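You operate a simulated robot arm through the tools that you are given. There is no shell and no other tool.

Carry out the task below with a simulated robot arm. There is one attempt and no reset: what you move stays moved.

Task
Pour the blue glass about half full and cover the carafe again.
Fine: water from the carafe, which goes back on its tray, tumbler over it. Set down upright: tumbler, carafe.

It is judged by the outcome, as a careful person would: the job done as asked, and still so three seconds after it is handed in. It fails if anything else is knocked over, pushed out of place, dropped, spilled or broken. Lids that push on must go on centred and level and be pressed home; caps that screw on are set level and turned clockwise until they are tight.

Robot
A 7-joint arm with a three-finger gripper, fixed in place. Base frame: the origin is at the foot of the arm, x ahead of it, y to its left, z up. Units: m, rad, N and s.
Its first joint turns from -2.897 to 2.897 rad. Payload 2.69 kg.
The tool frame sits at the grasp point between the pads (the TCP): z along the fingers, y along the line on which they close. The tips reach 0.029 m beyond it. Largest opening 0.12 m; the body of the gripper starts 0.078 m behind the TCP.
Orientation is told as [roll, pitch, yaw] about the base's x, y, z axes, in that order, counted from this pose: with the fingers straight down and closing along the base's y, the tool's x points along the base's -x, its y along +y and its z along -z.

Tools
- The arm moves only by the tool play_rows. Its argument "steps" is a list of rows, each an object of numbers (a shift or turn left out is 0, a gripper value left out holds the last): "grip": the gripper command, from -1 (shut) to 1 (fully open), values between in proportion; "tx", "ty", "tz": the shift along the base's x, y, z in m; "ax", "ay", "az": the turn, a rotation vector about the base's x, y, z in rad. In form: [{"grip": .., "tx": .., "ty": .., "tz": .., "ax": .., "ay": .., "az": ..}, ...]. A call has 1 to 20 rows; each row shifts and turns the commanded pose from where the row before left it. Rows are played at 5 a second. More than 0.05 m and 0.15 rad between two rows, or a gripper value outside its range, and nothing of the call is played. A pose out of reach is approached as far as the arm can. The call stops where the force on the tool passes 40 N (or 10 N more than at its start, if that is more) or the arm is blocked; 0.2 s more then pass. Each finger halts on what it meets, pressing with about 41 N; the grip force reading is that of the motor and also rises with nothing between the fingers. The clock runs only during rows and for 0.2 s after the last one: add rows that do not move to give the fingers time. The reply holds the time, the measured pose of the TCP, the force on the tool along the base axes, the opening and the grip force, in the units named above and with some noise, with the torque about the TCP (base axes, N m) and any sound that the robot's microphone picked up.
- Cameras (640 x 400 px; columns grow to the right, rows downward): "scene" is fixed at [0.4009, -0.651, 1.4193]; the picture's right is [0.99, -0.13, 0.00], its down [-0.10, -0.74, -0.66] and it looks along [0.09, 0.66, -0.75] (base axes); focal length 245 px, centre (320, 200). "wrist" rides on the gripper at [0.063, 0, -0.104] in the tool frame; the picture's right is [0.01, 1.00, 0.00], its down [-0.83, 0.00, -0.56] and it looks along [-0.56, 0.00, 0.83] (tool axes); focal length 275 px, centre (320, 200). There is no depth. A picture from a camera that has moved, and an enlarged one, comes with that camera's place and axes in the base frame and with its lens.
- camera(camera): a new picture of that camera. No time passes.
- move_column(by): slides the trunk up (or, below 0, down) by that many m; the arm rides with it, the base frame stays. It gives what a move gives, with no picture.
- enlarge(camera, box): a new picture of the part [left, top, right, bottom] of that camera's present view, enlarged. No time passes.
- job_done(): hands the job in; it is judged then, once.

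Places have to be worked out from the pictures, the camera data and where the tool is seen. Open the gripper and draw the arm clear of the work before you hand the job in, unless the task says otherwise.

The tools are called after "Call:" as name(argument=value, ...) on one line, values as JSON. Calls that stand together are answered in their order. play_rows: Moves the arm, as the interface text tells. Its arguments: {"type":"object","properties":{"steps":{"type":"array"}},"required":["steps"]} The other tools are called the same way: move_column (by) slides the trunk up or down; camera (camera) takes a picture; enlarge (camera, box) takes an enlarged picture of a part of a camera's view; job_done () hands the job in.

At the start:

```text
time_s: 0.0
position: [0.2946, -0.2907, 1.175]
ee_rot: [0.012, 0.004, -0.001]
contact_force: [-0.6, 0.2, -0.7]
wrist_torque: [-0.01, 0.02, 0.02]
width: 0.1198
grip_force: 0.0
trunk travel left (down, up): [-0.35, 0.236]
```

scene: 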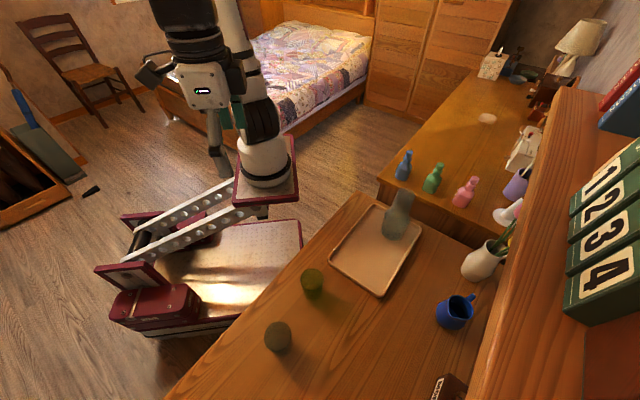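
wrist: 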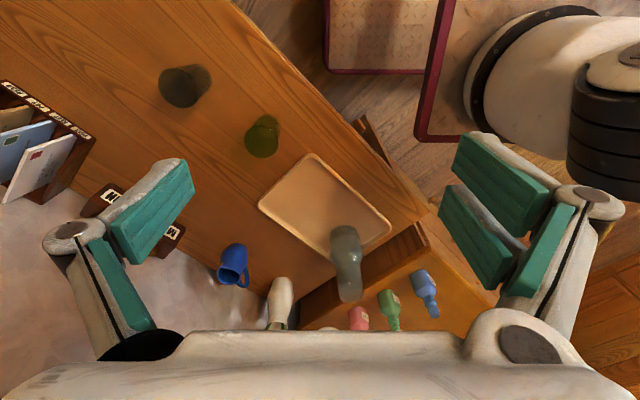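

I'll start by looking more closely at the work area to find the carafe, tumbler and glasses.

Call:
enlarge(camera="scene", box=[240, 140, 500, 380])

Call:
enlarge(camera="scene", box=[320, 170, 440, 270])

Call:
enlarge(camera="wrist", box=[140, 40, 460, 340])

```text
1.67 times, centred on (370, 260) of scene
camera zoom: at [0.4009, -0.651, 1.4193], right [0.99, -0.13, 0.0], down [-0.1, -0.74, -0.66], along [0.09, 0.66, -0.75], focal length 409 px, centre (237, 100)
```

zoom: 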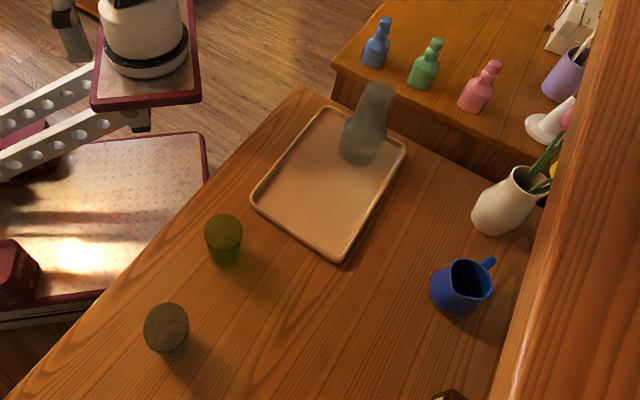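

```text
4.00 times, centred on (380, 220) of scene
camera zoom: at [0.4009, -0.651, 1.4193], right [0.99, -0.13, 0.0], down [-0.1, -0.74, -0.66], along [0.09, 0.66, -0.75], focal length 981 px, centre (80, 120)
```

zoom: 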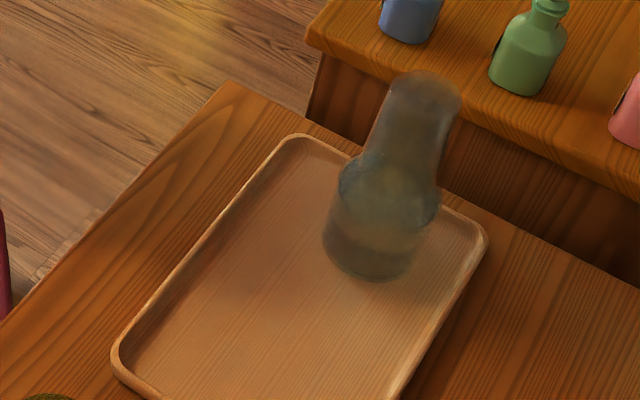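

```text
1.33 times, centred on (300, 190) of wrist
camera zoom: at [0.2327, -0.2926, 1.2809], right [-0.01, 1.0, 0.01], down [0.83, 0.0, 0.55], along [0.55, 0.01, -0.83], focal length 367 px, centre (347, 213)
```

zoom: 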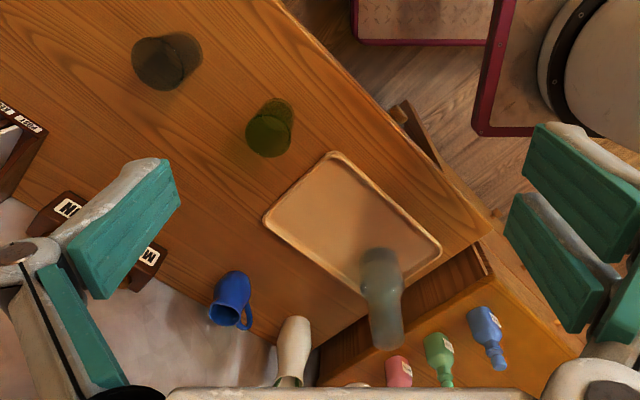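

Two tinted glasses stand on the table (one olive-green, one greyish), plus a blue mug with handle. I'll zoom in to tell which is the blue glass.

Call:
enlarge(camera="scene", box=[250, 310, 310, 360])

Call:
enlarge(camera="scene", box=[285, 255, 345, 305])

Call:
enlarge(camera="scene", box=[420, 280, 500, 340])

Call:
enlarge(camera="wrist", box=[150, 50, 290, 170])

Call:
enlarge(camera="wrist", box=[300, 200, 400, 310])

```text
8.00 times, centred on (280, 335) of scene
camera zoom: at [0.4009, -0.651, 1.4193], right [0.99, -0.13, 0.0], down [-0.1, -0.74, -0.66], along [0.09, 0.66, -0.75], focal length 1963 px, centre (640, -880)
```

zoom: 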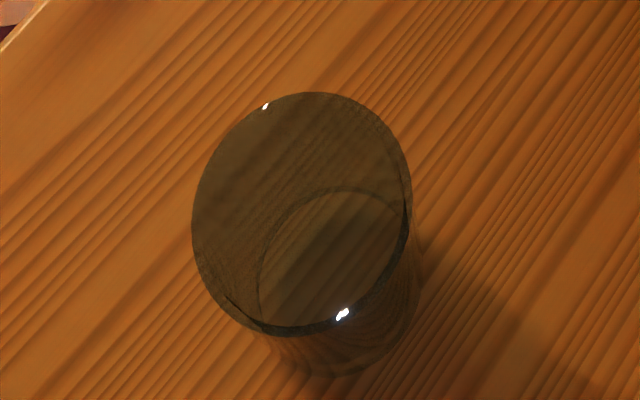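

```text
8.00 times, centred on (315, 280) of scene
camera zoom: at [0.4009, -0.651, 1.4193], right [0.99, -0.13, 0.0], down [-0.1, -0.74, -0.66], along [0.09, 0.66, -0.75], focal length 1963 px, centre (360, -440)
```

zoom: 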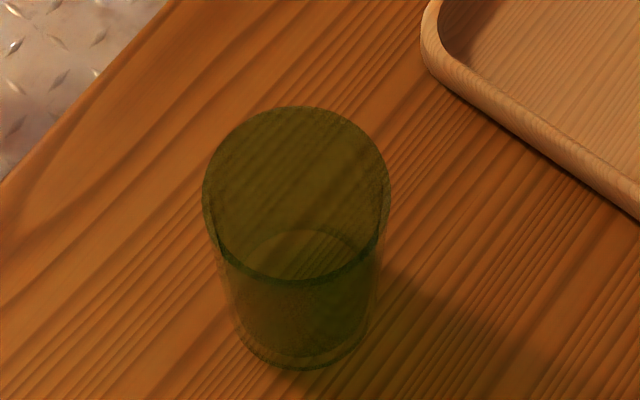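

```text
6.67 times, centred on (460, 310) of scene
camera zoom: at [0.4009, -0.651, 1.4193], right [0.99, -0.13, 0.0], down [-0.1, -0.74, -0.66], along [0.09, 0.66, -0.75], focal length 1636 px, centre (-613, -533)
```

zoom: 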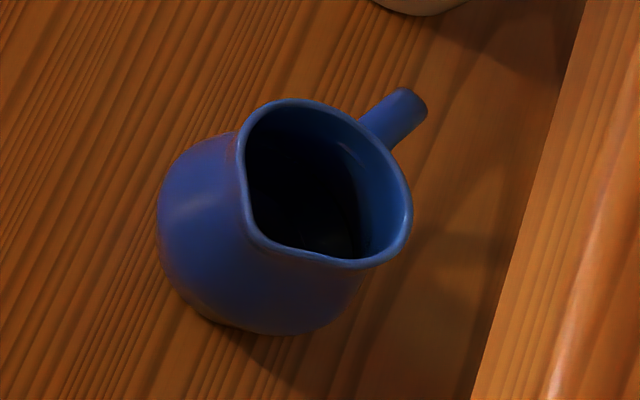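

```text
3.33 times, centred on (220, 110) of wrist
camera zoom: at [0.2327, -0.2926, 1.2809], right [-0.01, 1.0, 0.01], down [0.83, 0.0, 0.55], along [0.55, 0.01, -0.83], focal length 918 px, centre (653, 500)
```

zoom: 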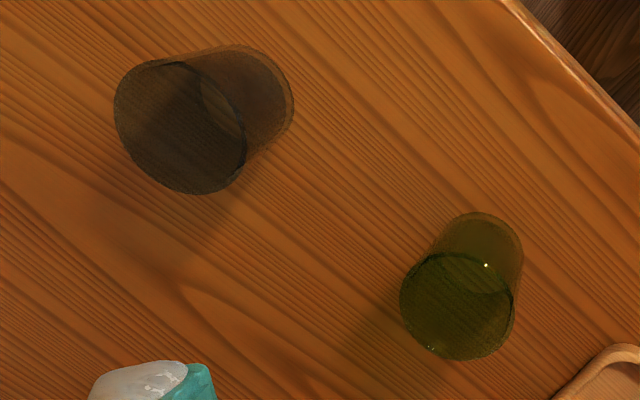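

```text
3.64 times, centred on (350, 255) of wrist
camera zoom: at [0.2327, -0.2926, 1.2809], right [-0.01, 1.0, 0.01], down [0.83, 0.0, 0.55], along [0.55, 0.01, -0.83], focal length 1001 px, centre (211, 0)
```

zoom: 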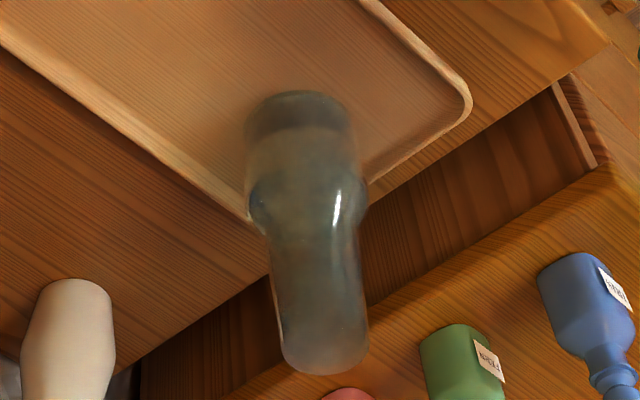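

The front glass (greyish, like blue tint over orange wood) is likely the blue glass; the other is green. I'll look at a few more enlarged areas before moving: the robot's base and the carafe's tumbler.

Call:
enlarge(camera="scene", box=[100, 0, 320, 220])

Call:
enlarge(camera="wrist", box=[400, 0, 640, 200])

Call:
enlarge(camera="scene", box=[375, 180, 425, 245])

Call:
enlarge(camera="wrist", box=[320, 215, 380, 310])

```text
1.82 times, centred on (210, 110) of scene
camera zoom: at [0.4009, -0.651, 1.4193], right [0.99, -0.13, 0.0], down [-0.1, -0.74, -0.66], along [0.09, 0.66, -0.75], focal length 446 px, centre (520, 364)
```

zoom: 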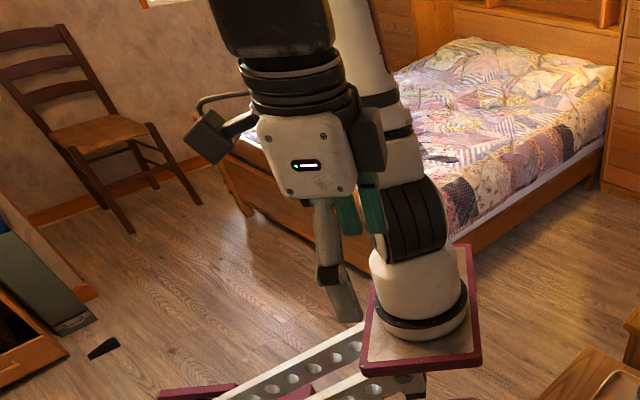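

```text
2.00 times, centred on (520, 100) of wrist
camera zoom: at [0.2327, -0.2926, 1.2809], right [-0.01, 1.0, 0.01], down [0.83, 0.0, 0.55], along [0.55, 0.01, -0.83], focal length 551 px, centre (-80, 400)
```

zoom: 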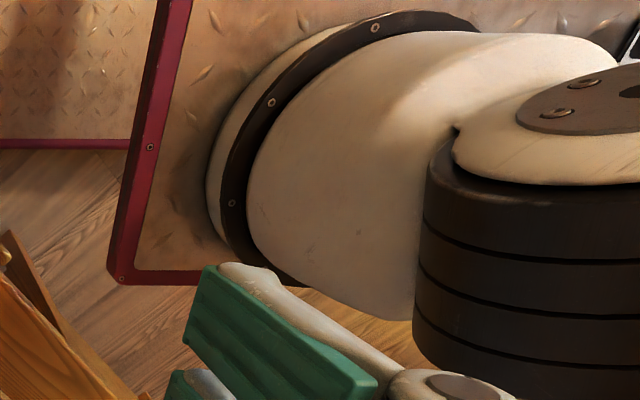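

```text
6.15 times, centred on (400, 212) of scene
camera zoom: at [0.4009, -0.651, 1.4193], right [0.99, -0.13, 0.0], down [-0.1, -0.74, -0.66], along [0.09, 0.66, -0.75], focal length 1510 px, centre (-172, 123)
```

zoom: 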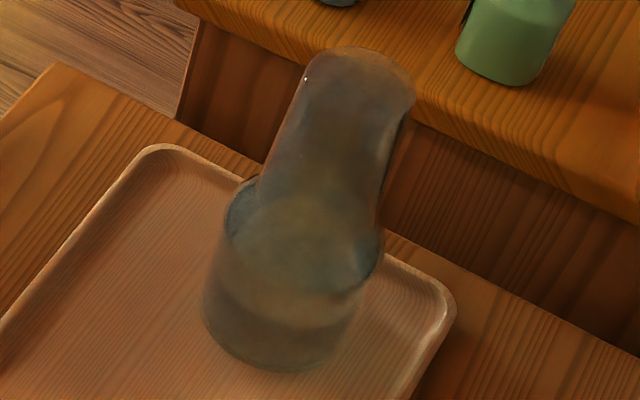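

```text
4.21 times, centred on (350, 262) of wrist
camera zoom: at [0.2327, -0.2926, 1.2809], right [-0.01, 1.0, 0.01], down [0.83, 0.0, 0.55], along [0.55, 0.01, -0.83], focal length 1159 px, centre (194, -63)
```

zoom: 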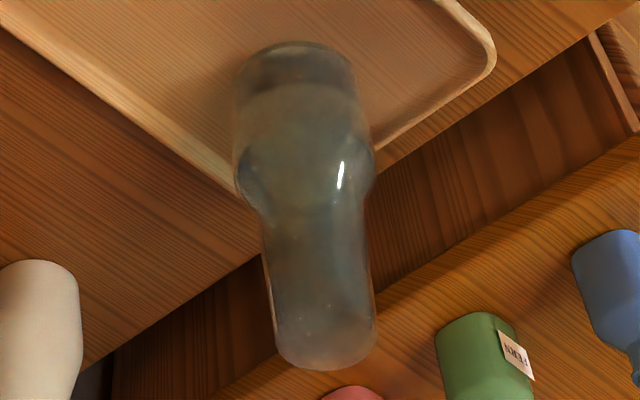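

The glasses triangulate to rims at about (0.327,-0.510,0.826) [grey/blue] and (0.415,-0.391,0.823) [green]; the covered carafe's top is near (0.69,-0.227,0.93) and the table near z≈0.73. I move high over toward the carafe for a closer look.

Call:
play_rows(steps=[{"grip": 1, "tx": 0.035, "ty": 0.006, "tz": -0.005}, {"tx": 0.035, "ty": 0.006, "tz": -0.005}, {"tx": 0.035, "ty": 0.006, "tz": -0.005}, {"tx": 0.035, "ty": 0.006, "tz": -0.005}, {"tx": 0.035, "ty": 0.006, "tz": -0.005}, {"tx": 0.035, "ty": 0.006, "tz": -0.005}, {"tx": 0.035, "ty": 0.006, "tz": -0.005}, {"tx": 0.035, "ty": 0.006, "tz": -0.005}, {}])

Call:
camera(camera="wrist")

Call:
camera(camera="scene")

```text
time_s: 2.0
position: [0.575, -0.2413, 1.1368]
ee_rot: [0.013, 0.006, -0.001]
contact_force: [0.3, 0.5, -0.5]
wrist_torque: [0.01, -0.04, 0.0]
width: 0.1198
grip_force: 0.0
trunk travel left (down, up): [-0.35, 0.236]
```

```text
taken
camera wrist: at [0.5125, -0.2439, 1.2415], right [0.0, 1.0, 0.01], down [0.83, 0.0, 0.55], along [0.55, 0.01, -0.83], focal length 275 px, centre (320, 200)
```

wrist: 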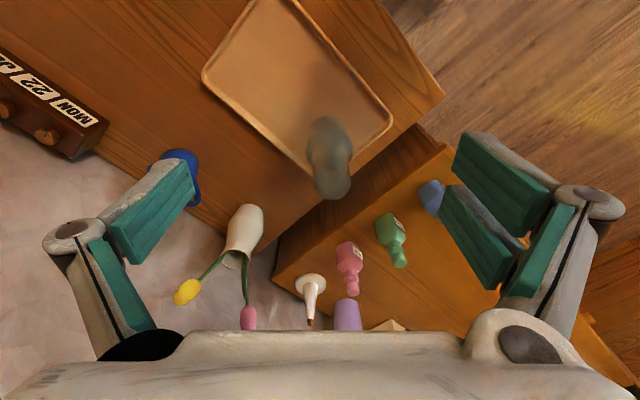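

```text
taken
```

scene: 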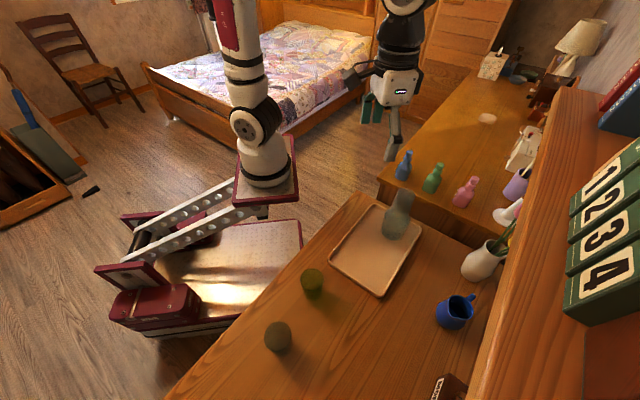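

The arm moves well. I zoom in on the carafe with both cameras to refine its position and shape.

Call:
enlarge(camera="wrist", box=[280, 100, 380, 210])

Call:
enlarge(camera="wrist", box=[190, 0, 400, 180])

Call:
enlarge(camera="scene", box=[320, 180, 430, 300])

```text
3.64 times, centred on (330, 155) of wrist
camera zoom: at [0.5125, -0.2439, 1.2415], right [0.0, 1.0, 0.01], down [0.83, 0.0, 0.55], along [0.55, 0.01, -0.83], focal length 1001 px, centre (284, 364)
```

zoom: 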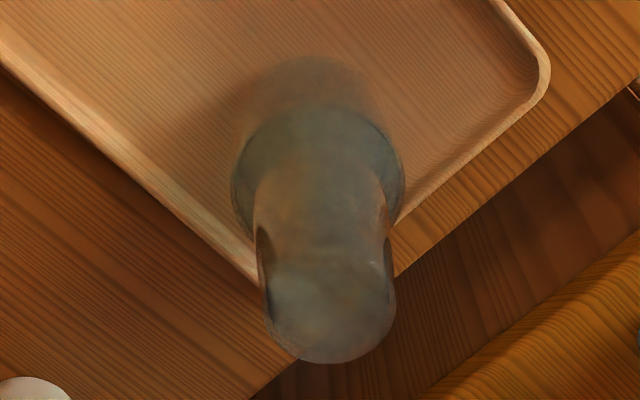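

```text
2.22 times, centred on (295, 90) of wrist
camera zoom: at [0.5125, -0.2439, 1.2415], right [0.0, 1.0, 0.01], down [0.83, 0.0, 0.55], along [0.55, 0.01, -0.83], focal length 612 px, centre (376, 444)
```

zoom: 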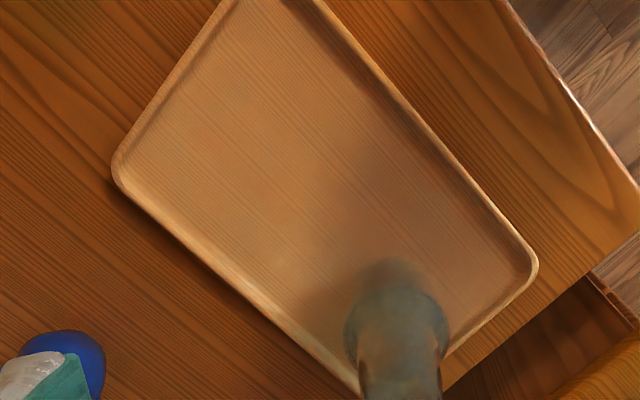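

```text
3.33 times, centred on (375, 240) of scene
camera zoom: at [0.4009, -0.651, 1.4193], right [0.99, -0.13, 0.0], down [-0.1, -0.74, -0.66], along [0.09, 0.66, -0.75], focal length 818 px, centre (137, 67)
```

zoom: 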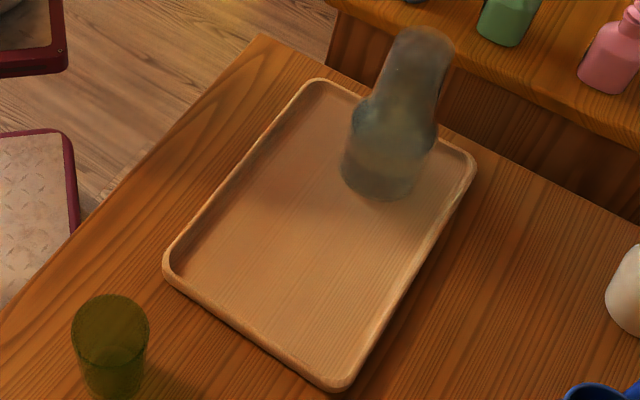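

The tumbler's axis comes out at about (0.694,-0.225) from both cameras, top ≈0.93, carafe shoulder ≈0.835, tray floor ≈0.737. I move to directly above it and look again.

Call:
play_rows(steps=[{"grip": 1, "tx": 0.03, "ty": 0.004, "tz": -0.025}, {"tx": 0.03, "ty": 0.004, "tz": -0.025}, {"tx": 0.03, "ty": 0.004, "tz": -0.025}, {"tx": 0.029, "ty": 0.004, "tz": -0.025}, {}, {}])

Call:
camera(camera="wrist")

Call:
enlarge(camera="scene", box=[340, 90, 480, 250])

```text
time_s: 3.4
position: [0.6936, -0.2262, 1.0369]
ee_rot: [0.012, 0.005, 0.0]
contact_force: [-0.2, -0.3, -0.2]
wrist_torque: [0.0, 0.01, 0.02]
width: 0.1198
grip_force: 0.0
trunk travel left (down, up): [-0.35, 0.236]
```

```text
taken
camera wrist: at [0.6324, -0.2285, 1.1419], right [-0.01, 1.0, 0.01], down [0.83, 0.0, 0.55], along [0.55, 0.01, -0.83], focal length 275 px, centre (320, 200)
```

wrist: 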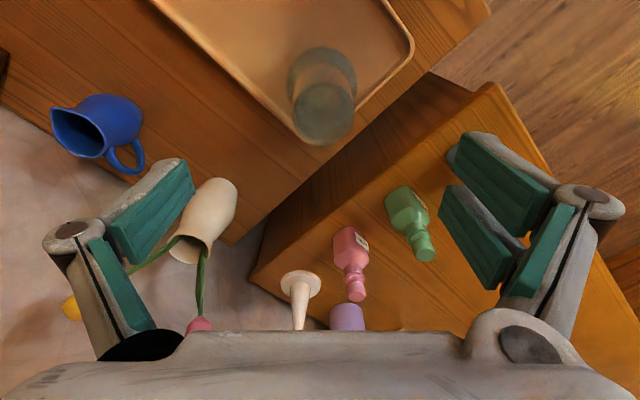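

```text
2.50 times, centred on (410, 170) of scene
camera zoom: at [0.4009, -0.651, 1.4193], right [0.99, -0.13, 0.0], down [-0.1, -0.74, -0.66], along [0.09, 0.66, -0.75], focal length 613 px, centre (95, 275)
```

zoom: 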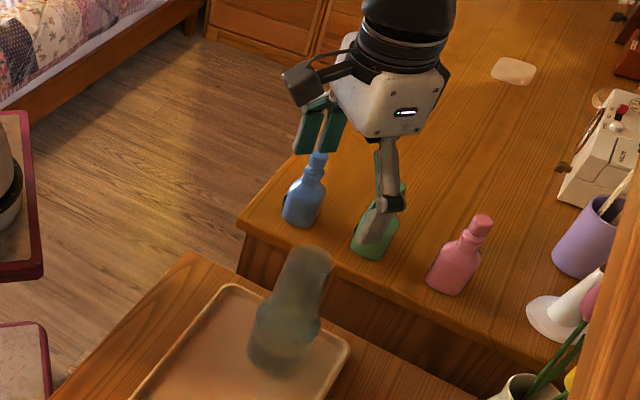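

I enlarge the wrist view of the tumbler for a precise fix.

Call:
enlarge(camera="wrist", box=[270, 30, 380, 160])

```text
3.08 times, centred on (325, 95) of wrist
camera zoom: at [0.6324, -0.2285, 1.1419], right [-0.01, 1.0, 0.01], down [0.83, 0.0, 0.55], along [0.55, 0.01, -0.83], focal length 847 px, centre (305, 523)
```

zoom: 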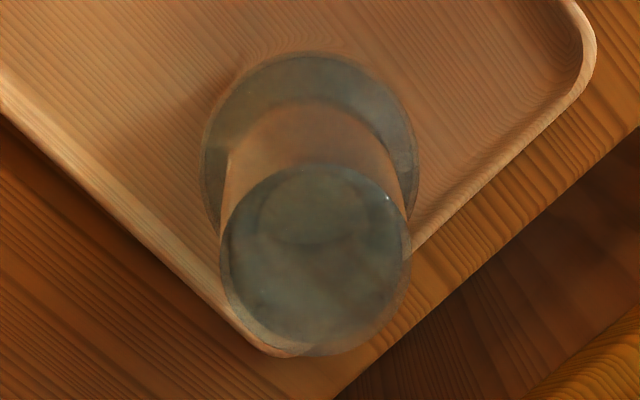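

Tumbler axis refined to (0.6945,-0.2238), base disc ≈48 mm wide. I descend with open fingers to TCP z≈0.888 and take out the small roll offset.

Call:
play_rows(steps=[{"grip": 1, "tx": 0.001, "ty": 0.0024, "tz": -0.035, "ax": -0.012, "ay": -0.005}, {"tz": -0.035}, {"tz": -0.035}, {"tz": -0.03}, {"tz": -0.014}, {}, {}])

Call:
camera(camera="wrist")

Call:
enlarge(camera="scene", box=[350, 130, 470, 250])

```text
time_s: 5.0
position: [0.695, -0.2226, 0.8867]
ee_rot: [0.0, 0.001, 0.0]
contact_force: [0.2, -0.2, -0.1]
wrist_torque: [0.0, 0.0, -0.01]
width: 0.1203
grip_force: 0.0
trunk travel left (down, up): [-0.35, 0.236]
```

```text
taken
camera wrist: at [0.6321, -0.2237, 0.9924], right [-0.01, 1.0, 0.0], down [0.83, 0.0, 0.56], along [0.56, 0.0, -0.83], focal length 275 px, centre (320, 200)
```

wrist: 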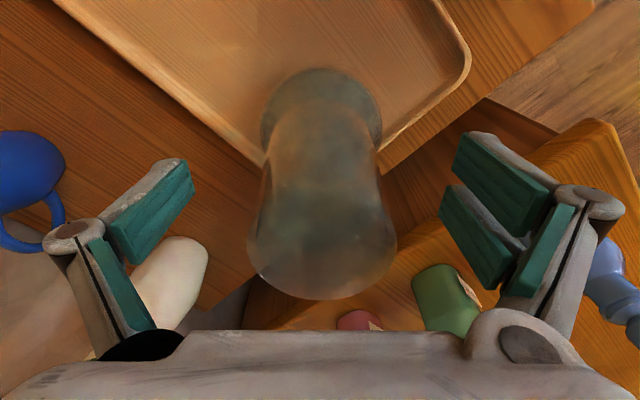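

```text
3.33 times, centred on (410, 190) of scene
camera zoom: at [0.4009, -0.651, 1.4193], right [0.99, -0.13, 0.0], down [-0.1, -0.74, -0.66], along [0.09, 0.66, -0.75], focal length 818 px, centre (20, 233)
```

zoom: 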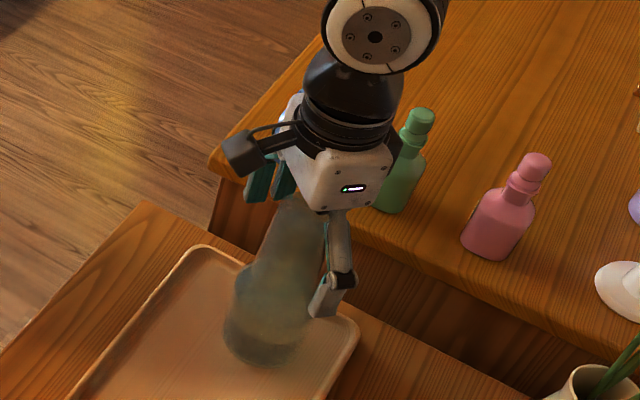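

The tumbler is centred between the pads. I close the gripper on it.

Call:
play_rows(steps=[{"grip": -1}, {}, {}, {}, {}])

```text
time_s: 6.2
position: [0.6949, -0.2235, 0.8881]
ee_rot: [-0.001, 0.0, -0.001]
contact_force: [0.4, 3.1, 7.2]
wrist_torque: [0.23, -0.01, 0.08]
width: 0.0551
grip_force: 41.1
trunk travel left (down, up): [-0.35, 0.236]
```

Gripped at 55 mm width. I lift slowly and watch that only the tumbler rises.

Call:
play_rows(steps=[{"grip": -1, "tz": 0.008}, {"tz": 0.012}, {"tz": 0.015}, {}])

Call:
enlarge(camera="scene", box=[350, 130, 470, 250])

Call:
camera(camera="wrist")

```text
time_s: 7.2
position: [0.696, -0.2232, 0.9225]
ee_rot: [0.0, -0.001, 0.001]
contact_force: [-0.3, -1.3, -1.2]
wrist_torque: [0.02, 0.03, 0.02]
width: 0.055
grip_force: 41.1
trunk travel left (down, up): [-0.35, 0.236]
```

```text
3.33 times, centred on (410, 190) of scene
camera zoom: at [0.4009, -0.651, 1.4193], right [0.99, -0.13, 0.0], down [-0.1, -0.74, -0.66], along [0.09, 0.66, -0.75], focal length 818 px, centre (20, 233)
```

zoom: 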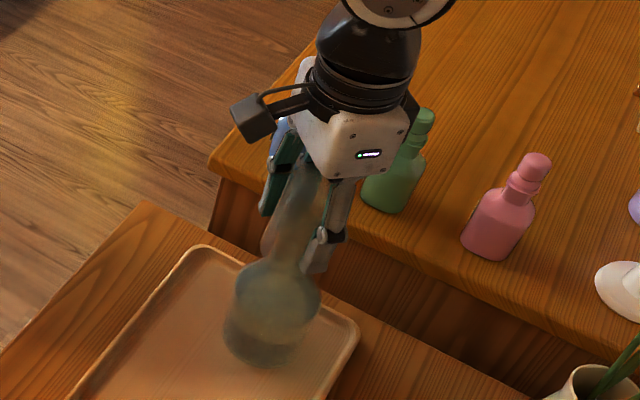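

```text
taken
camera wrist: at [0.6316, -0.2242, 1.0271], right [-0.01, 1.0, 0.0], down [0.83, 0.0, 0.56], along [0.56, 0.0, -0.83], focal length 275 px, centre (320, 200)
```

wrist: 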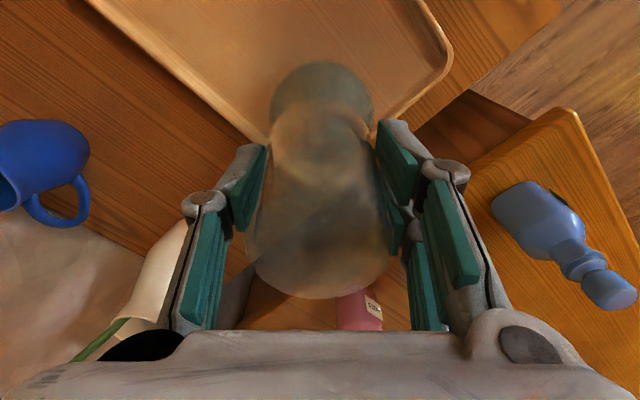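

Only the tumbler came up; the carafe stands undisturbed. I raise it clear of the neck and carry it over the free end of the tray.

Call:
play_rows(steps=[{"grip": -1, "tz": 0.035}, {"tz": 0.04}, {"tz": 0.035}, {"tx": -0.03, "ty": -0.026}, {"tx": -0.03, "ty": -0.027}, {"tx": -0.03, "ty": -0.027}, {"tx": -0.03, "ty": -0.027}, {"tz": -0.03}, {"tz": -0.03}, {"tz": -0.03}, {}, {}])

Call:
camera(camera="wrist")

Call:
enlarge(camera="scene", box=[300, 130, 450, 300])

```text
time_s: 9.8
position: [0.5749, -0.3306, 0.9426]
ee_rot: [-0.001, 0.001, 0.0]
contact_force: [-1.0, 0.3, -0.6]
wrist_torque: [-0.01, 0.01, -0.01]
width: 0.0552
grip_force: 41.0
trunk travel left (down, up): [-0.35, 0.236]
```

```text
taken
camera wrist: at [0.5127, -0.3314, 1.0476], right [-0.01, 1.0, 0.0], down [0.83, 0.0, 0.56], along [0.56, 0.0, -0.83], focal length 275 px, centre (320, 200)
```

wrist: 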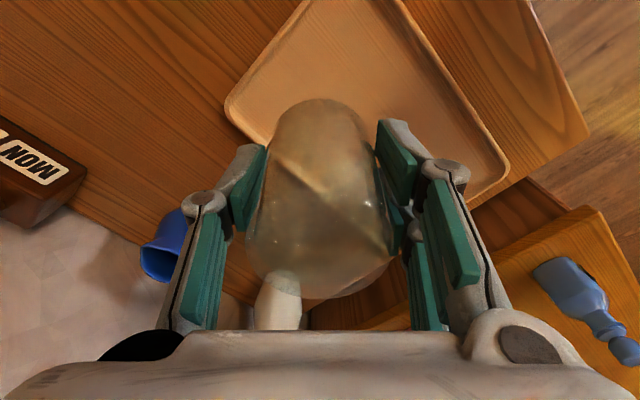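

```text
2.35 times, centred on (375, 215) of scene
camera zoom: at [0.4009, -0.651, 1.4193], right [0.99, -0.13, 0.0], down [-0.1, -0.74, -0.66], along [0.09, 0.66, -0.75], focal length 577 px, centre (191, 165)
```

zoom: 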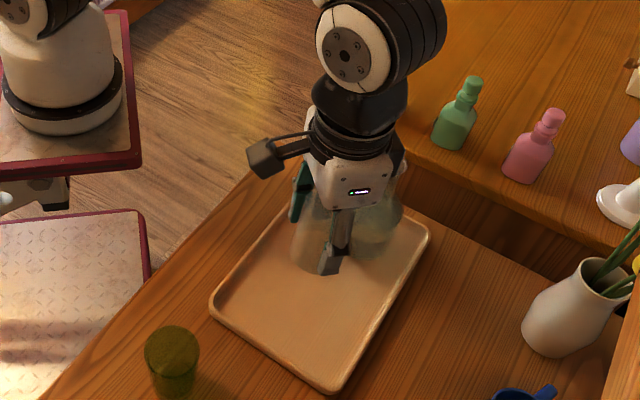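

It hangs level over the free end of the tray. I lower it to near the tray floor, then in small steps until contact.

Call:
play_rows(steps=[{"grip": -1, "tz": -0.04}, {"tz": -0.04}, {"tz": -0.03}, {"tz": -0.015}, {}])

Call:
enlarge(camera="scene", box=[300, 180, 420, 300])

Call:
camera(camera="wrist")

```text
time_s: 11.0
position: [0.5748, -0.3312, 0.8161]
ee_rot: [-0.001, -0.001, 0.001]
contact_force: [-0.2, 0.7, -1.4]
wrist_torque: [-0.01, -0.02, -0.01]
width: 0.0548
grip_force: 41.4
trunk travel left (down, up): [-0.35, 0.236]
```

```text
3.33 times, centred on (360, 240) of scene
camera zoom: at [0.4009, -0.651, 1.4193], right [0.99, -0.13, 0.0], down [-0.1, -0.74, -0.66], along [0.09, 0.66, -0.75], focal length 818 px, centre (187, 67)
```

zoom: 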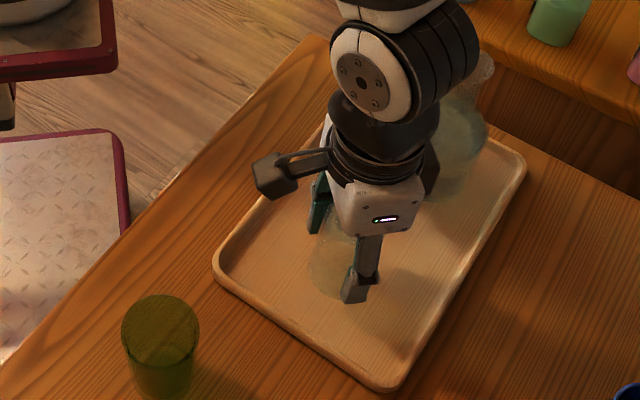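

```text
taken
camera wrist: at [0.5123, -0.3314, 0.9216], right [-0.01, 1.0, 0.0], down [0.83, 0.0, 0.56], along [0.56, 0.0, -0.83], focal length 275 px, centre (320, 200)
```

wrist: 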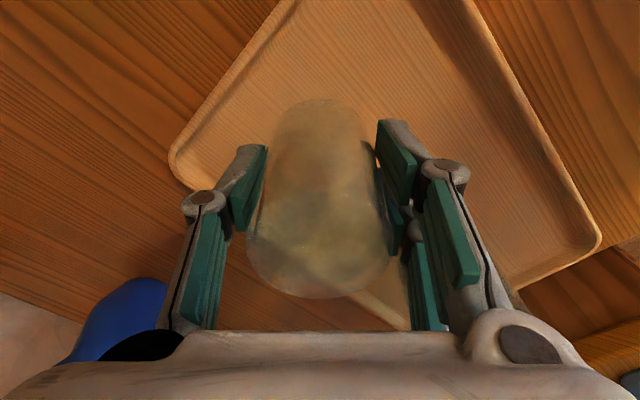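

Still clear of the tray. I step down 4 mm at a time with an eye on the vertical force.

Call:
play_rows(steps=[{"grip": -1, "tz": -0.004}, {"tz": -0.004}, {"tz": -0.004}, {}])

```text
time_s: 12.0
position: [0.5755, -0.3305, 0.8039]
ee_rot: [0.001, 0.001, 0.001]
contact_force: [-0.2, 0.2, -0.3]
wrist_torque: [0.0, -0.02, 0.0]
width: 0.0554
grip_force: 40.7
trunk travel left (down, up): [-0.35, 0.236]
```

Call:
play_rows(steps=[{"grip": -1, "tz": -0.003}, {"tz": -0.003}, {}])

```text
time_s: 12.8
position: [0.5762, -0.3317, 0.7988]
ee_rot: [-0.001, 0.0, -0.001]
contact_force: [0.2, 0.3, -0.3]
wrist_torque: [-0.02, -0.03, 0.02]
width: 0.0552
grip_force: 41.4
trunk travel left (down, up): [-0.35, 0.236]
```

No contact yet (force still ≈ -0.3 N); I continue in 3 mm steps.

Call:
play_rows(steps=[{"grip": -1, "tz": -0.003}, {"tz": -0.003}, {}])

Call:
enlarge(camera="wrist", box=[230, 80, 420, 320])

```text
time_s: 13.6
position: [0.5748, -0.3316, 0.7918]
ee_rot: [-0.001, -0.001, 0.0]
contact_force: [-0.1, -0.5, 0.0]
wrist_torque: [-0.01, -0.02, 0.04]
width: 0.0549
grip_force: 41.0
trunk travel left (down, up): [-0.35, 0.236]
```

```text
1.67 times, centred on (325, 200) of wrist
camera zoom: at [0.5124, -0.332, 0.8975], right [-0.01, 1.0, 0.0], down [0.83, 0.0, 0.56], along [0.56, 0.0, -0.83], focal length 459 px, centre (312, 200)
```

zoom: 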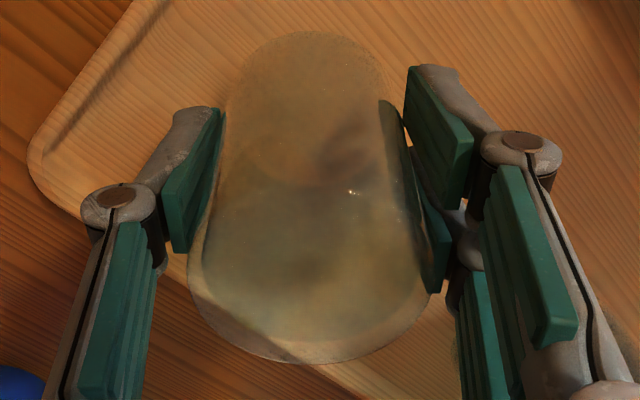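

Call:
play_rows(steps=[{"grip": -1, "tz": -0.003}, {"tz": -0.002}, {}])

```text
time_s: 14.4
position: [0.5761, -0.3303, 0.7884]
ee_rot: [-0.002, -0.001, -0.001]
contact_force: [-2.4, 3.4, 19.2]
wrist_torque: [-0.12, 0.18, 0.02]
width: 0.0551
grip_force: 40.8
trunk travel left (down, up): [-0.35, 0.236]
```

Contact at TCP z≈0.789 (19 N). I relax upward 2 mm so it just rests, then open and rise.

Call:
play_rows(steps=[{"grip": -1, "tz": 0.0015}, {}])

```text
time_s: 15.0
position: [0.575, -0.3312, 0.7888]
ee_rot: [0.001, 0.0, -0.001]
contact_force: [0.5, -1.3, -0.5]
wrist_torque: [-0.04, -0.02, 0.01]
width: 0.0548
grip_force: 40.7
trunk travel left (down, up): [-0.35, 0.236]
```

Call:
play_rows(steps=[{"grip": -0.03}, {"grip": 0.1}, {"grip": 0.4}, {"grip": 1}, {}, {}])

Call:
camera(camera="wrist")

```text
time_s: 16.4
position: [0.5745, -0.3318, 0.7881]
ee_rot: [0.001, -0.001, -0.001]
contact_force: [0.7, -0.4, 0.3]
wrist_torque: [0.0, 0.01, 0.01]
width: 0.12
grip_force: 0.1
trunk travel left (down, up): [-0.35, 0.236]
```

```text
taken
camera wrist: at [0.5124, -0.3319, 0.8939], right [-0.01, 1.0, 0.0], down [0.83, 0.0, 0.56], along [0.56, 0.0, -0.83], focal length 275 px, centre (320, 200)
```

wrist: 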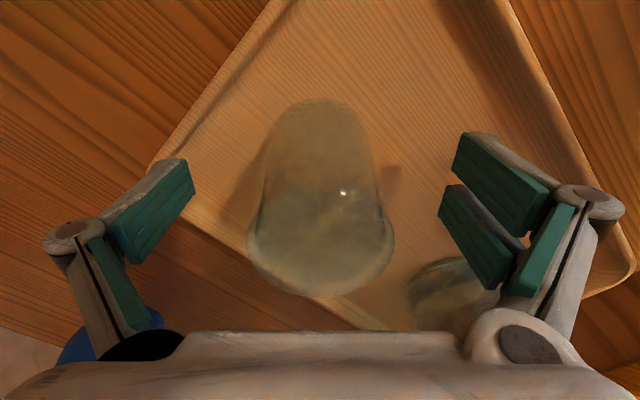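

The tumbler stands on the tray. I rise straight up and look at the open carafe.

Call:
play_rows(steps=[{"grip": 1, "tz": 0.02}, {"tz": 0.04}, {"tz": 0.05}, {"tz": 0.05}, {"tz": 0.05}, {"tz": 0.05}, {}])

Call:
camera(camera="wrist")

Call:
enlarge(camera="scene", box=[310, 170, 440, 300])

Call:
enlarge(camera="scene", box=[370, 180, 430, 250])

```text
time_s: 18.0
position: [0.5753, -0.3288, 1.052]
ee_rot: [0.0, 0.0, 0.0]
contact_force: [-0.6, -0.6, 0.7]
wrist_torque: [0.03, -0.01, 0.02]
width: 0.1198
grip_force: 0.1
trunk travel left (down, up): [-0.35, 0.236]
```

```text
taken
camera wrist: at [0.5124, -0.3305, 1.1562], right [0.0, 1.0, 0.0], down [0.83, 0.0, 0.56], along [0.56, 0.0, -0.83], focal length 275 px, centre (320, 200)
```

wrist: 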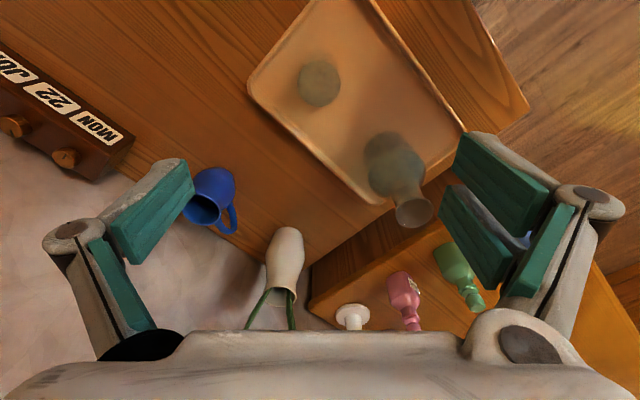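

```text
3.08 times, centred on (375, 235) of scene
camera zoom: at [0.4009, -0.651, 1.4193], right [0.99, -0.13, 0.0], down [-0.1, -0.74, -0.66], along [0.09, 0.66, -0.75], focal length 755 px, centre (151, 92)
```

zoom: 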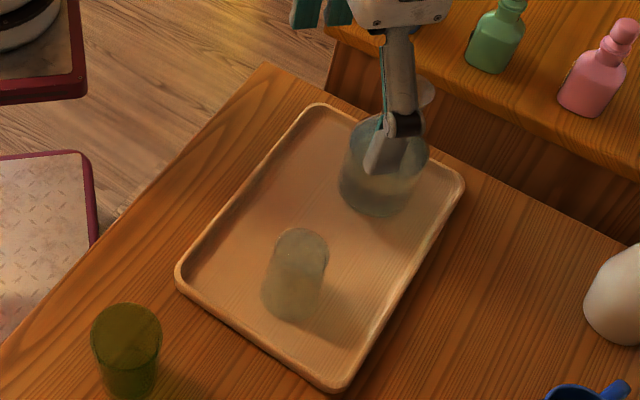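

```text
5.71 times, centred on (400, 215) of scene
camera zoom: at [0.4009, -0.651, 1.4193], right [0.99, -0.13, 0.0], down [-0.1, -0.74, -0.66], along [0.09, 0.66, -0.75], focal length 1402 px, centre (-137, 114)
```

zoom: 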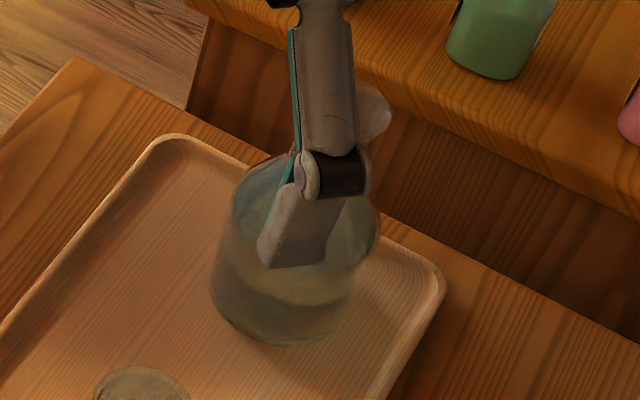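

Call:
enlarge(camera="wrist", box=[340, 110, 460, 240])

Call:
enlarge(camera="wrist", box=[270, 30, 370, 140])

```text
3.08 times, centred on (400, 175) of wrist
camera zoom: at [0.5124, -0.3305, 1.1562], right [0.0, 1.0, 0.0], down [0.83, 0.0, 0.56], along [0.56, 0.0, -0.83], focal length 847 px, centre (74, 277)
```

zoom: 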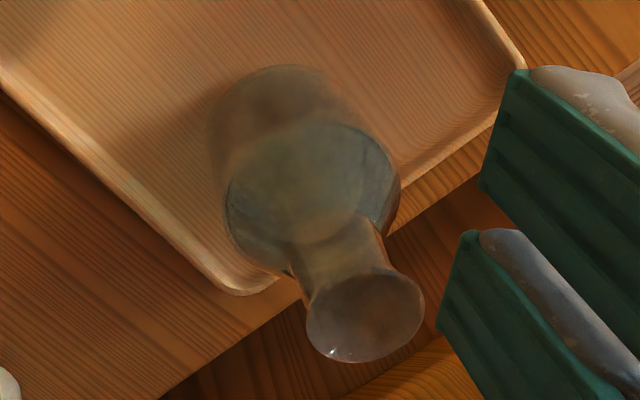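

```text
3.64 times, centred on (320, 85) of wrist
camera zoom: at [0.5124, -0.3305, 1.1562], right [0.0, 1.0, 0.0], down [0.83, 0.0, 0.56], along [0.56, 0.0, -0.83], focal length 1001 px, centre (320, 618)
```

zoom: 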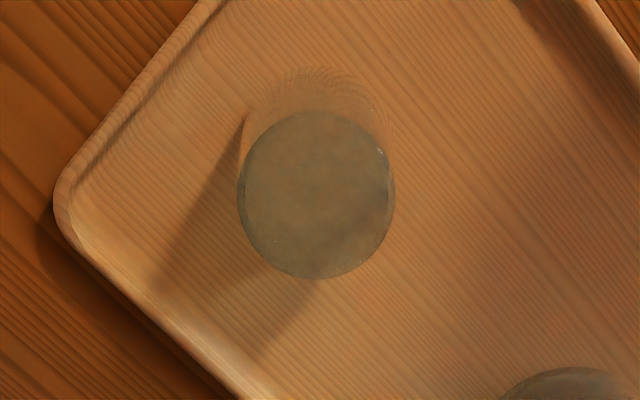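

Carafe is open: round flared mouth (~43 mm) at z≈0.906, neck ~30 mm, body ~76 mm. Before touching it I test with the empty gripper, up in free space, whether the arm can take a side-grasp attitude (tool pitched toward the carafe).

Call:
play_rows(steps=[{"grip": 1, "tz": 0.02, "az": -0.1178}, {"tz": 0.02, "az": -0.1178}, {"tz": 0.02, "az": -0.1178}, {"az": -0.1178}, {"ax": -0.0672, "ay": -0.132}, {"ax": -0.0672, "ay": -0.132}, {"ax": -0.0672, "ay": -0.132}, {"ax": -0.0672, "ay": -0.132}, {}])

Call:
camera(camera="scene")

```text
time_s: 20.0
position: [0.5756, -0.3307, 1.1085]
ee_rot: [0.0, -0.593, -0.472]
contact_force: [0.9, 0.7, -0.5]
wrist_torque: [0.01, 0.02, 0.0]
width: 0.1201
grip_force: 0.0
trunk travel left (down, up): [-0.35, 0.236]
```

```text
taken
```

scene: 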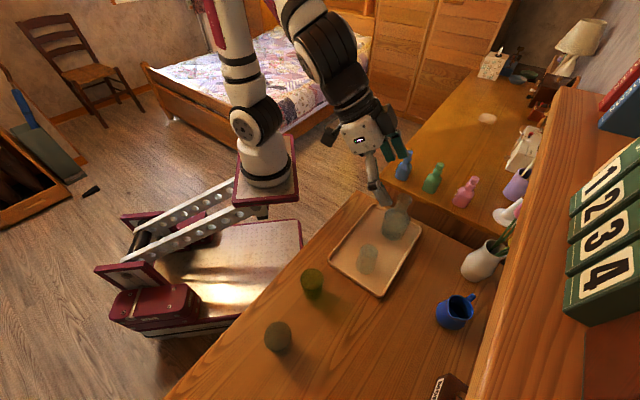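

The attitude change is followed exactly. I continue pitching to about 60° from vertical (tool 30° below horizontal).

Call:
play_rows(steps=[{"ax": -0.0515, "ay": -0.1011}, {"ax": -0.0515, "ay": -0.1011}, {"ax": -0.0515, "ay": -0.1011}, {"ax": -0.0515, "ay": -0.1011}, {}, {}])

Call:
camera(camera="scene")

Call:
camera(camera="wrist")

```text
time_s: 21.4
position: [0.5762, -0.33, 1.1085]
ee_rot: [0.001, -1.045, -0.472]
contact_force: [-0.1, 0.0, -0.1]
wrist_torque: [0.01, 0.05, 0.0]
width: 0.1199
grip_force: 0.0
trunk travel left (down, up): [-0.35, 0.236]
```

```text
taken
```

scene: 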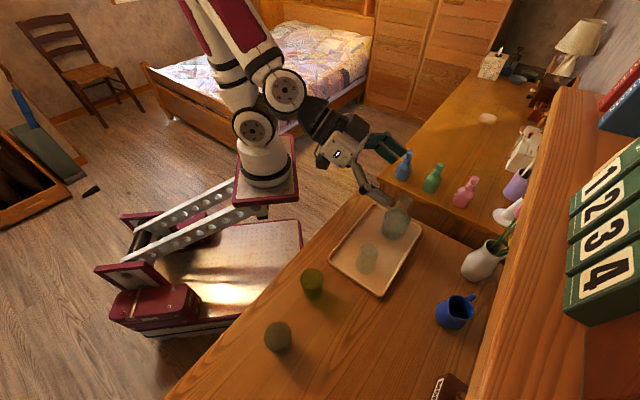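

```text
taken
camera wrist: at [0.4671, -0.2761, 1.1072], right [0.45, 0.89, 0.0], down [-0.06, 0.03, 1.0], along [0.89, -0.45, 0.06], focal length 275 px, centre (320, 200)
```

wrist: 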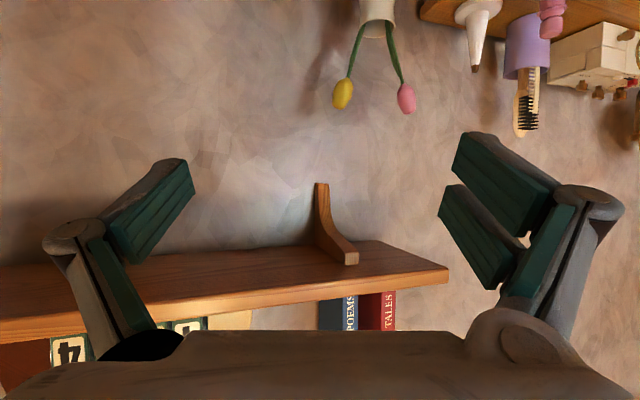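

The arm takes this pose easily. Next, still empty-handed, I rehearse the pour attitude high over the blue glass: tool pointing along −y, at the −x side of the glass.

Call:
play_rows(steps=[{"tx": -0.037, "ty": -0.014, "az": -0.11}, {"tx": -0.037, "ty": -0.014, "az": -0.11}, {"tx": -0.037, "ty": -0.014, "az": -0.11}, {"tx": -0.037, "ty": -0.014, "az": -0.11}, {"tx": -0.037, "ty": -0.014, "az": -0.11}, {"tx": -0.037, "ty": -0.014, "az": -0.11}, {"tx": -0.037, "ty": -0.014, "az": -0.11}, {"tx": -0.037, "ty": -0.014, "az": -0.11}, {"tx": -0.037, "ty": -0.014, "az": -0.11}, {"tx": -0.037, "ty": -0.014, "az": -0.109}, {}, {}])

Call:
camera(camera="scene")

Call:
camera(camera="wrist")

```text
time_s: 24.0
position: [0.2043, -0.4721, 1.1081]
ee_rot: [-0.001, -1.046, -1.57]
contact_force: [-0.1, 0.8, -0.5]
wrist_torque: [0.01, 0.01, -0.01]
width: 0.1201
grip_force: 0.0
trunk travel left (down, up): [-0.35, 0.236]
```

```text
taken
```

scene: 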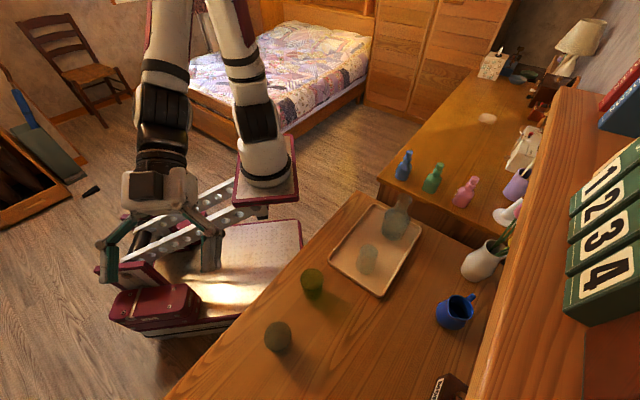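

```text
taken
camera wrist: at [0.2047, -0.351, 1.1076], right [1.0, 0.0, 0.0], down [0.0, 0.06, 1.0], along [0.0, -1.0, 0.06], focal length 275 px, centre (320, 200)
```

wrist: 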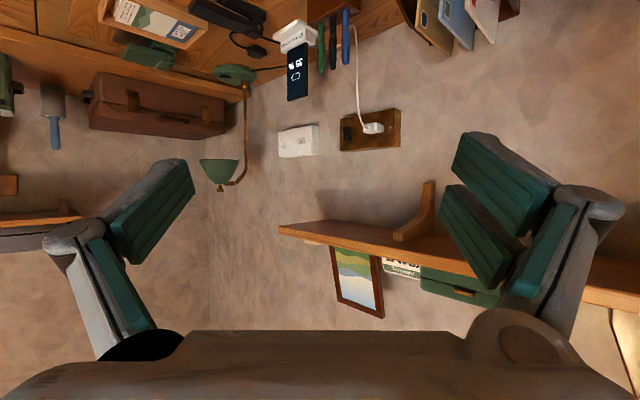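

That pose is reachable too. Now I rehearse the tilt (rotation about +y, top going toward +x) to see if the wrist allows about 110°.

Call:
play_rows(steps=[{"ay": 0.149}, {"ay": 0.149}, {"ay": 0.149}, {"ay": 0.149}, {"ay": 0.149}, {"ay": 0.149}, {"ay": 0.149}, {"ay": 0.149}, {"ay": 0.149}, {"ay": 0.149}, {"ay": 0.149}, {"ay": 0.149}, {}, {}])

Call:
camera(camera="scene")

Call:
camera(camera="wrist")

```text
time_s: 27.0
position: [0.3223, -0.3719, 1.2668]
ee_rot: [-1.654, 0.143, -0.521]
contact_force: [-1.0, 0.1, -0.3]
wrist_torque: [0.01, 0.0, 0.01]
width: 0.1201
grip_force: 0.1
out of reach, approached as far as the arm can: row 2, 3, 4, 5, 6, 7, 8, 9, 10, 11, 12
trunk travel left (down, up): [-0.35, 0.236]
```

```text
taken
```

scene: 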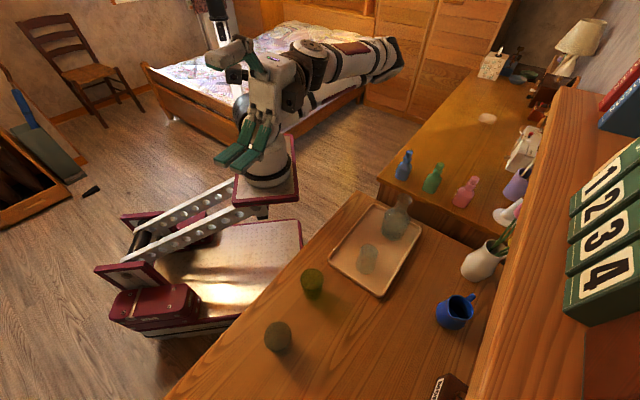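

```text
taken
camera wrist: at [0.32, -0.2505, 1.2674], right [-0.17, 0.0, -0.99], down [0.98, 0.07, -0.17], along [0.07, -1.0, -0.02], focal length 275 px, centre (320, 200)
```

wrist: 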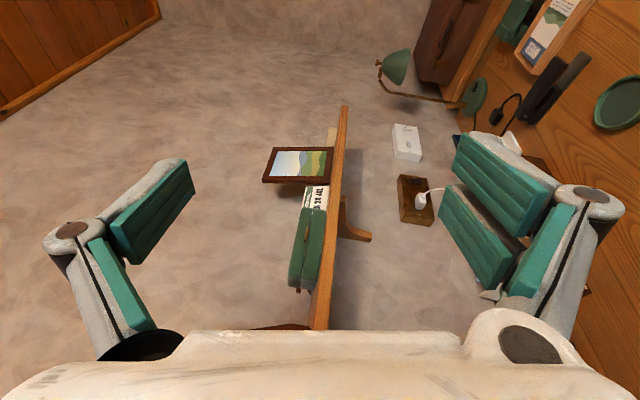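

The tilt in that sense runs into a wrist limit almost at once from the camera-below pose. I rewind to the earlier pose, then turn the hand half a turn about its own axis (camera on top), which should leave room for the tilt.

Call:
play_rows(steps=[{"ay": -0.149}, {"ay": -0.149}, {"ay": -0.149}, {"ay": -0.149}, {"ay": -0.149}, {"ay": -0.149}, {"ay": -0.149}, {"ay": -0.149}, {"ay": -0.149}, {"ay": -0.149}, {"ay": -0.149}, {"ay": -0.149}, {}, {}])

```text
time_s: 30.0
position: [0.3228, -0.3724, 1.2652]
ee_rot: [0.105, -1.054, -1.663]
contact_force: [-0.1, 1.3, -0.3]
wrist_torque: [0.01, 0.01, 0.03]
width: 0.1201
grip_force: 0.0
trunk travel left (down, up): [-0.35, 0.236]
```

Orientation is back (position settled at (0.323,-0.372,1.265), fine). Now half a turn about the tool axis in the free direction.

Call:
play_rows(steps=[{"ax": 0.0037, "ay": -0.1303, "az": -0.0735}, {"ax": 0.0037, "ay": -0.1303, "az": -0.0735}, {"ax": 0.0037, "ay": -0.1303, "az": -0.0735}, {"ax": 0.0037, "ay": -0.1303, "az": -0.0735}, {"ax": 0.0037, "ay": -0.1303, "az": -0.0735}, {"ax": 0.0037, "ay": -0.1303, "az": -0.0735}, {"ax": 0.0037, "ay": -0.1303, "az": -0.0735}, {"ax": 0.0037, "ay": -0.1303, "az": -0.0735}, {"ax": 0.0037, "ay": -0.1303, "az": -0.0735}, {"ax": 0.0037, "ay": -0.1303, "az": -0.0735}, {"ax": 0.0037, "ay": -0.1303, "az": -0.0735}, {}])

Call:
camera(camera="scene")

```text
time_s: 32.6
position: [0.321, -0.3725, 1.2651]
ee_rot: [1.053, 0.118, 3.105]
contact_force: [1.0, 0.8, -1.2]
wrist_torque: [0.02, 0.0, 0.02]
width: 0.12
grip_force: 0.1
trunk travel left (down, up): [-0.35, 0.236]
```

```text
taken
```

scene: 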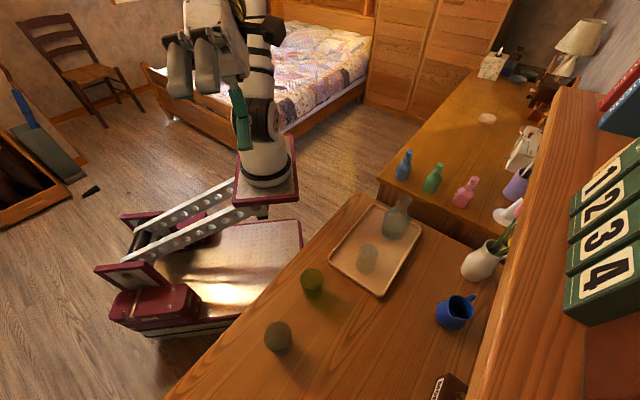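

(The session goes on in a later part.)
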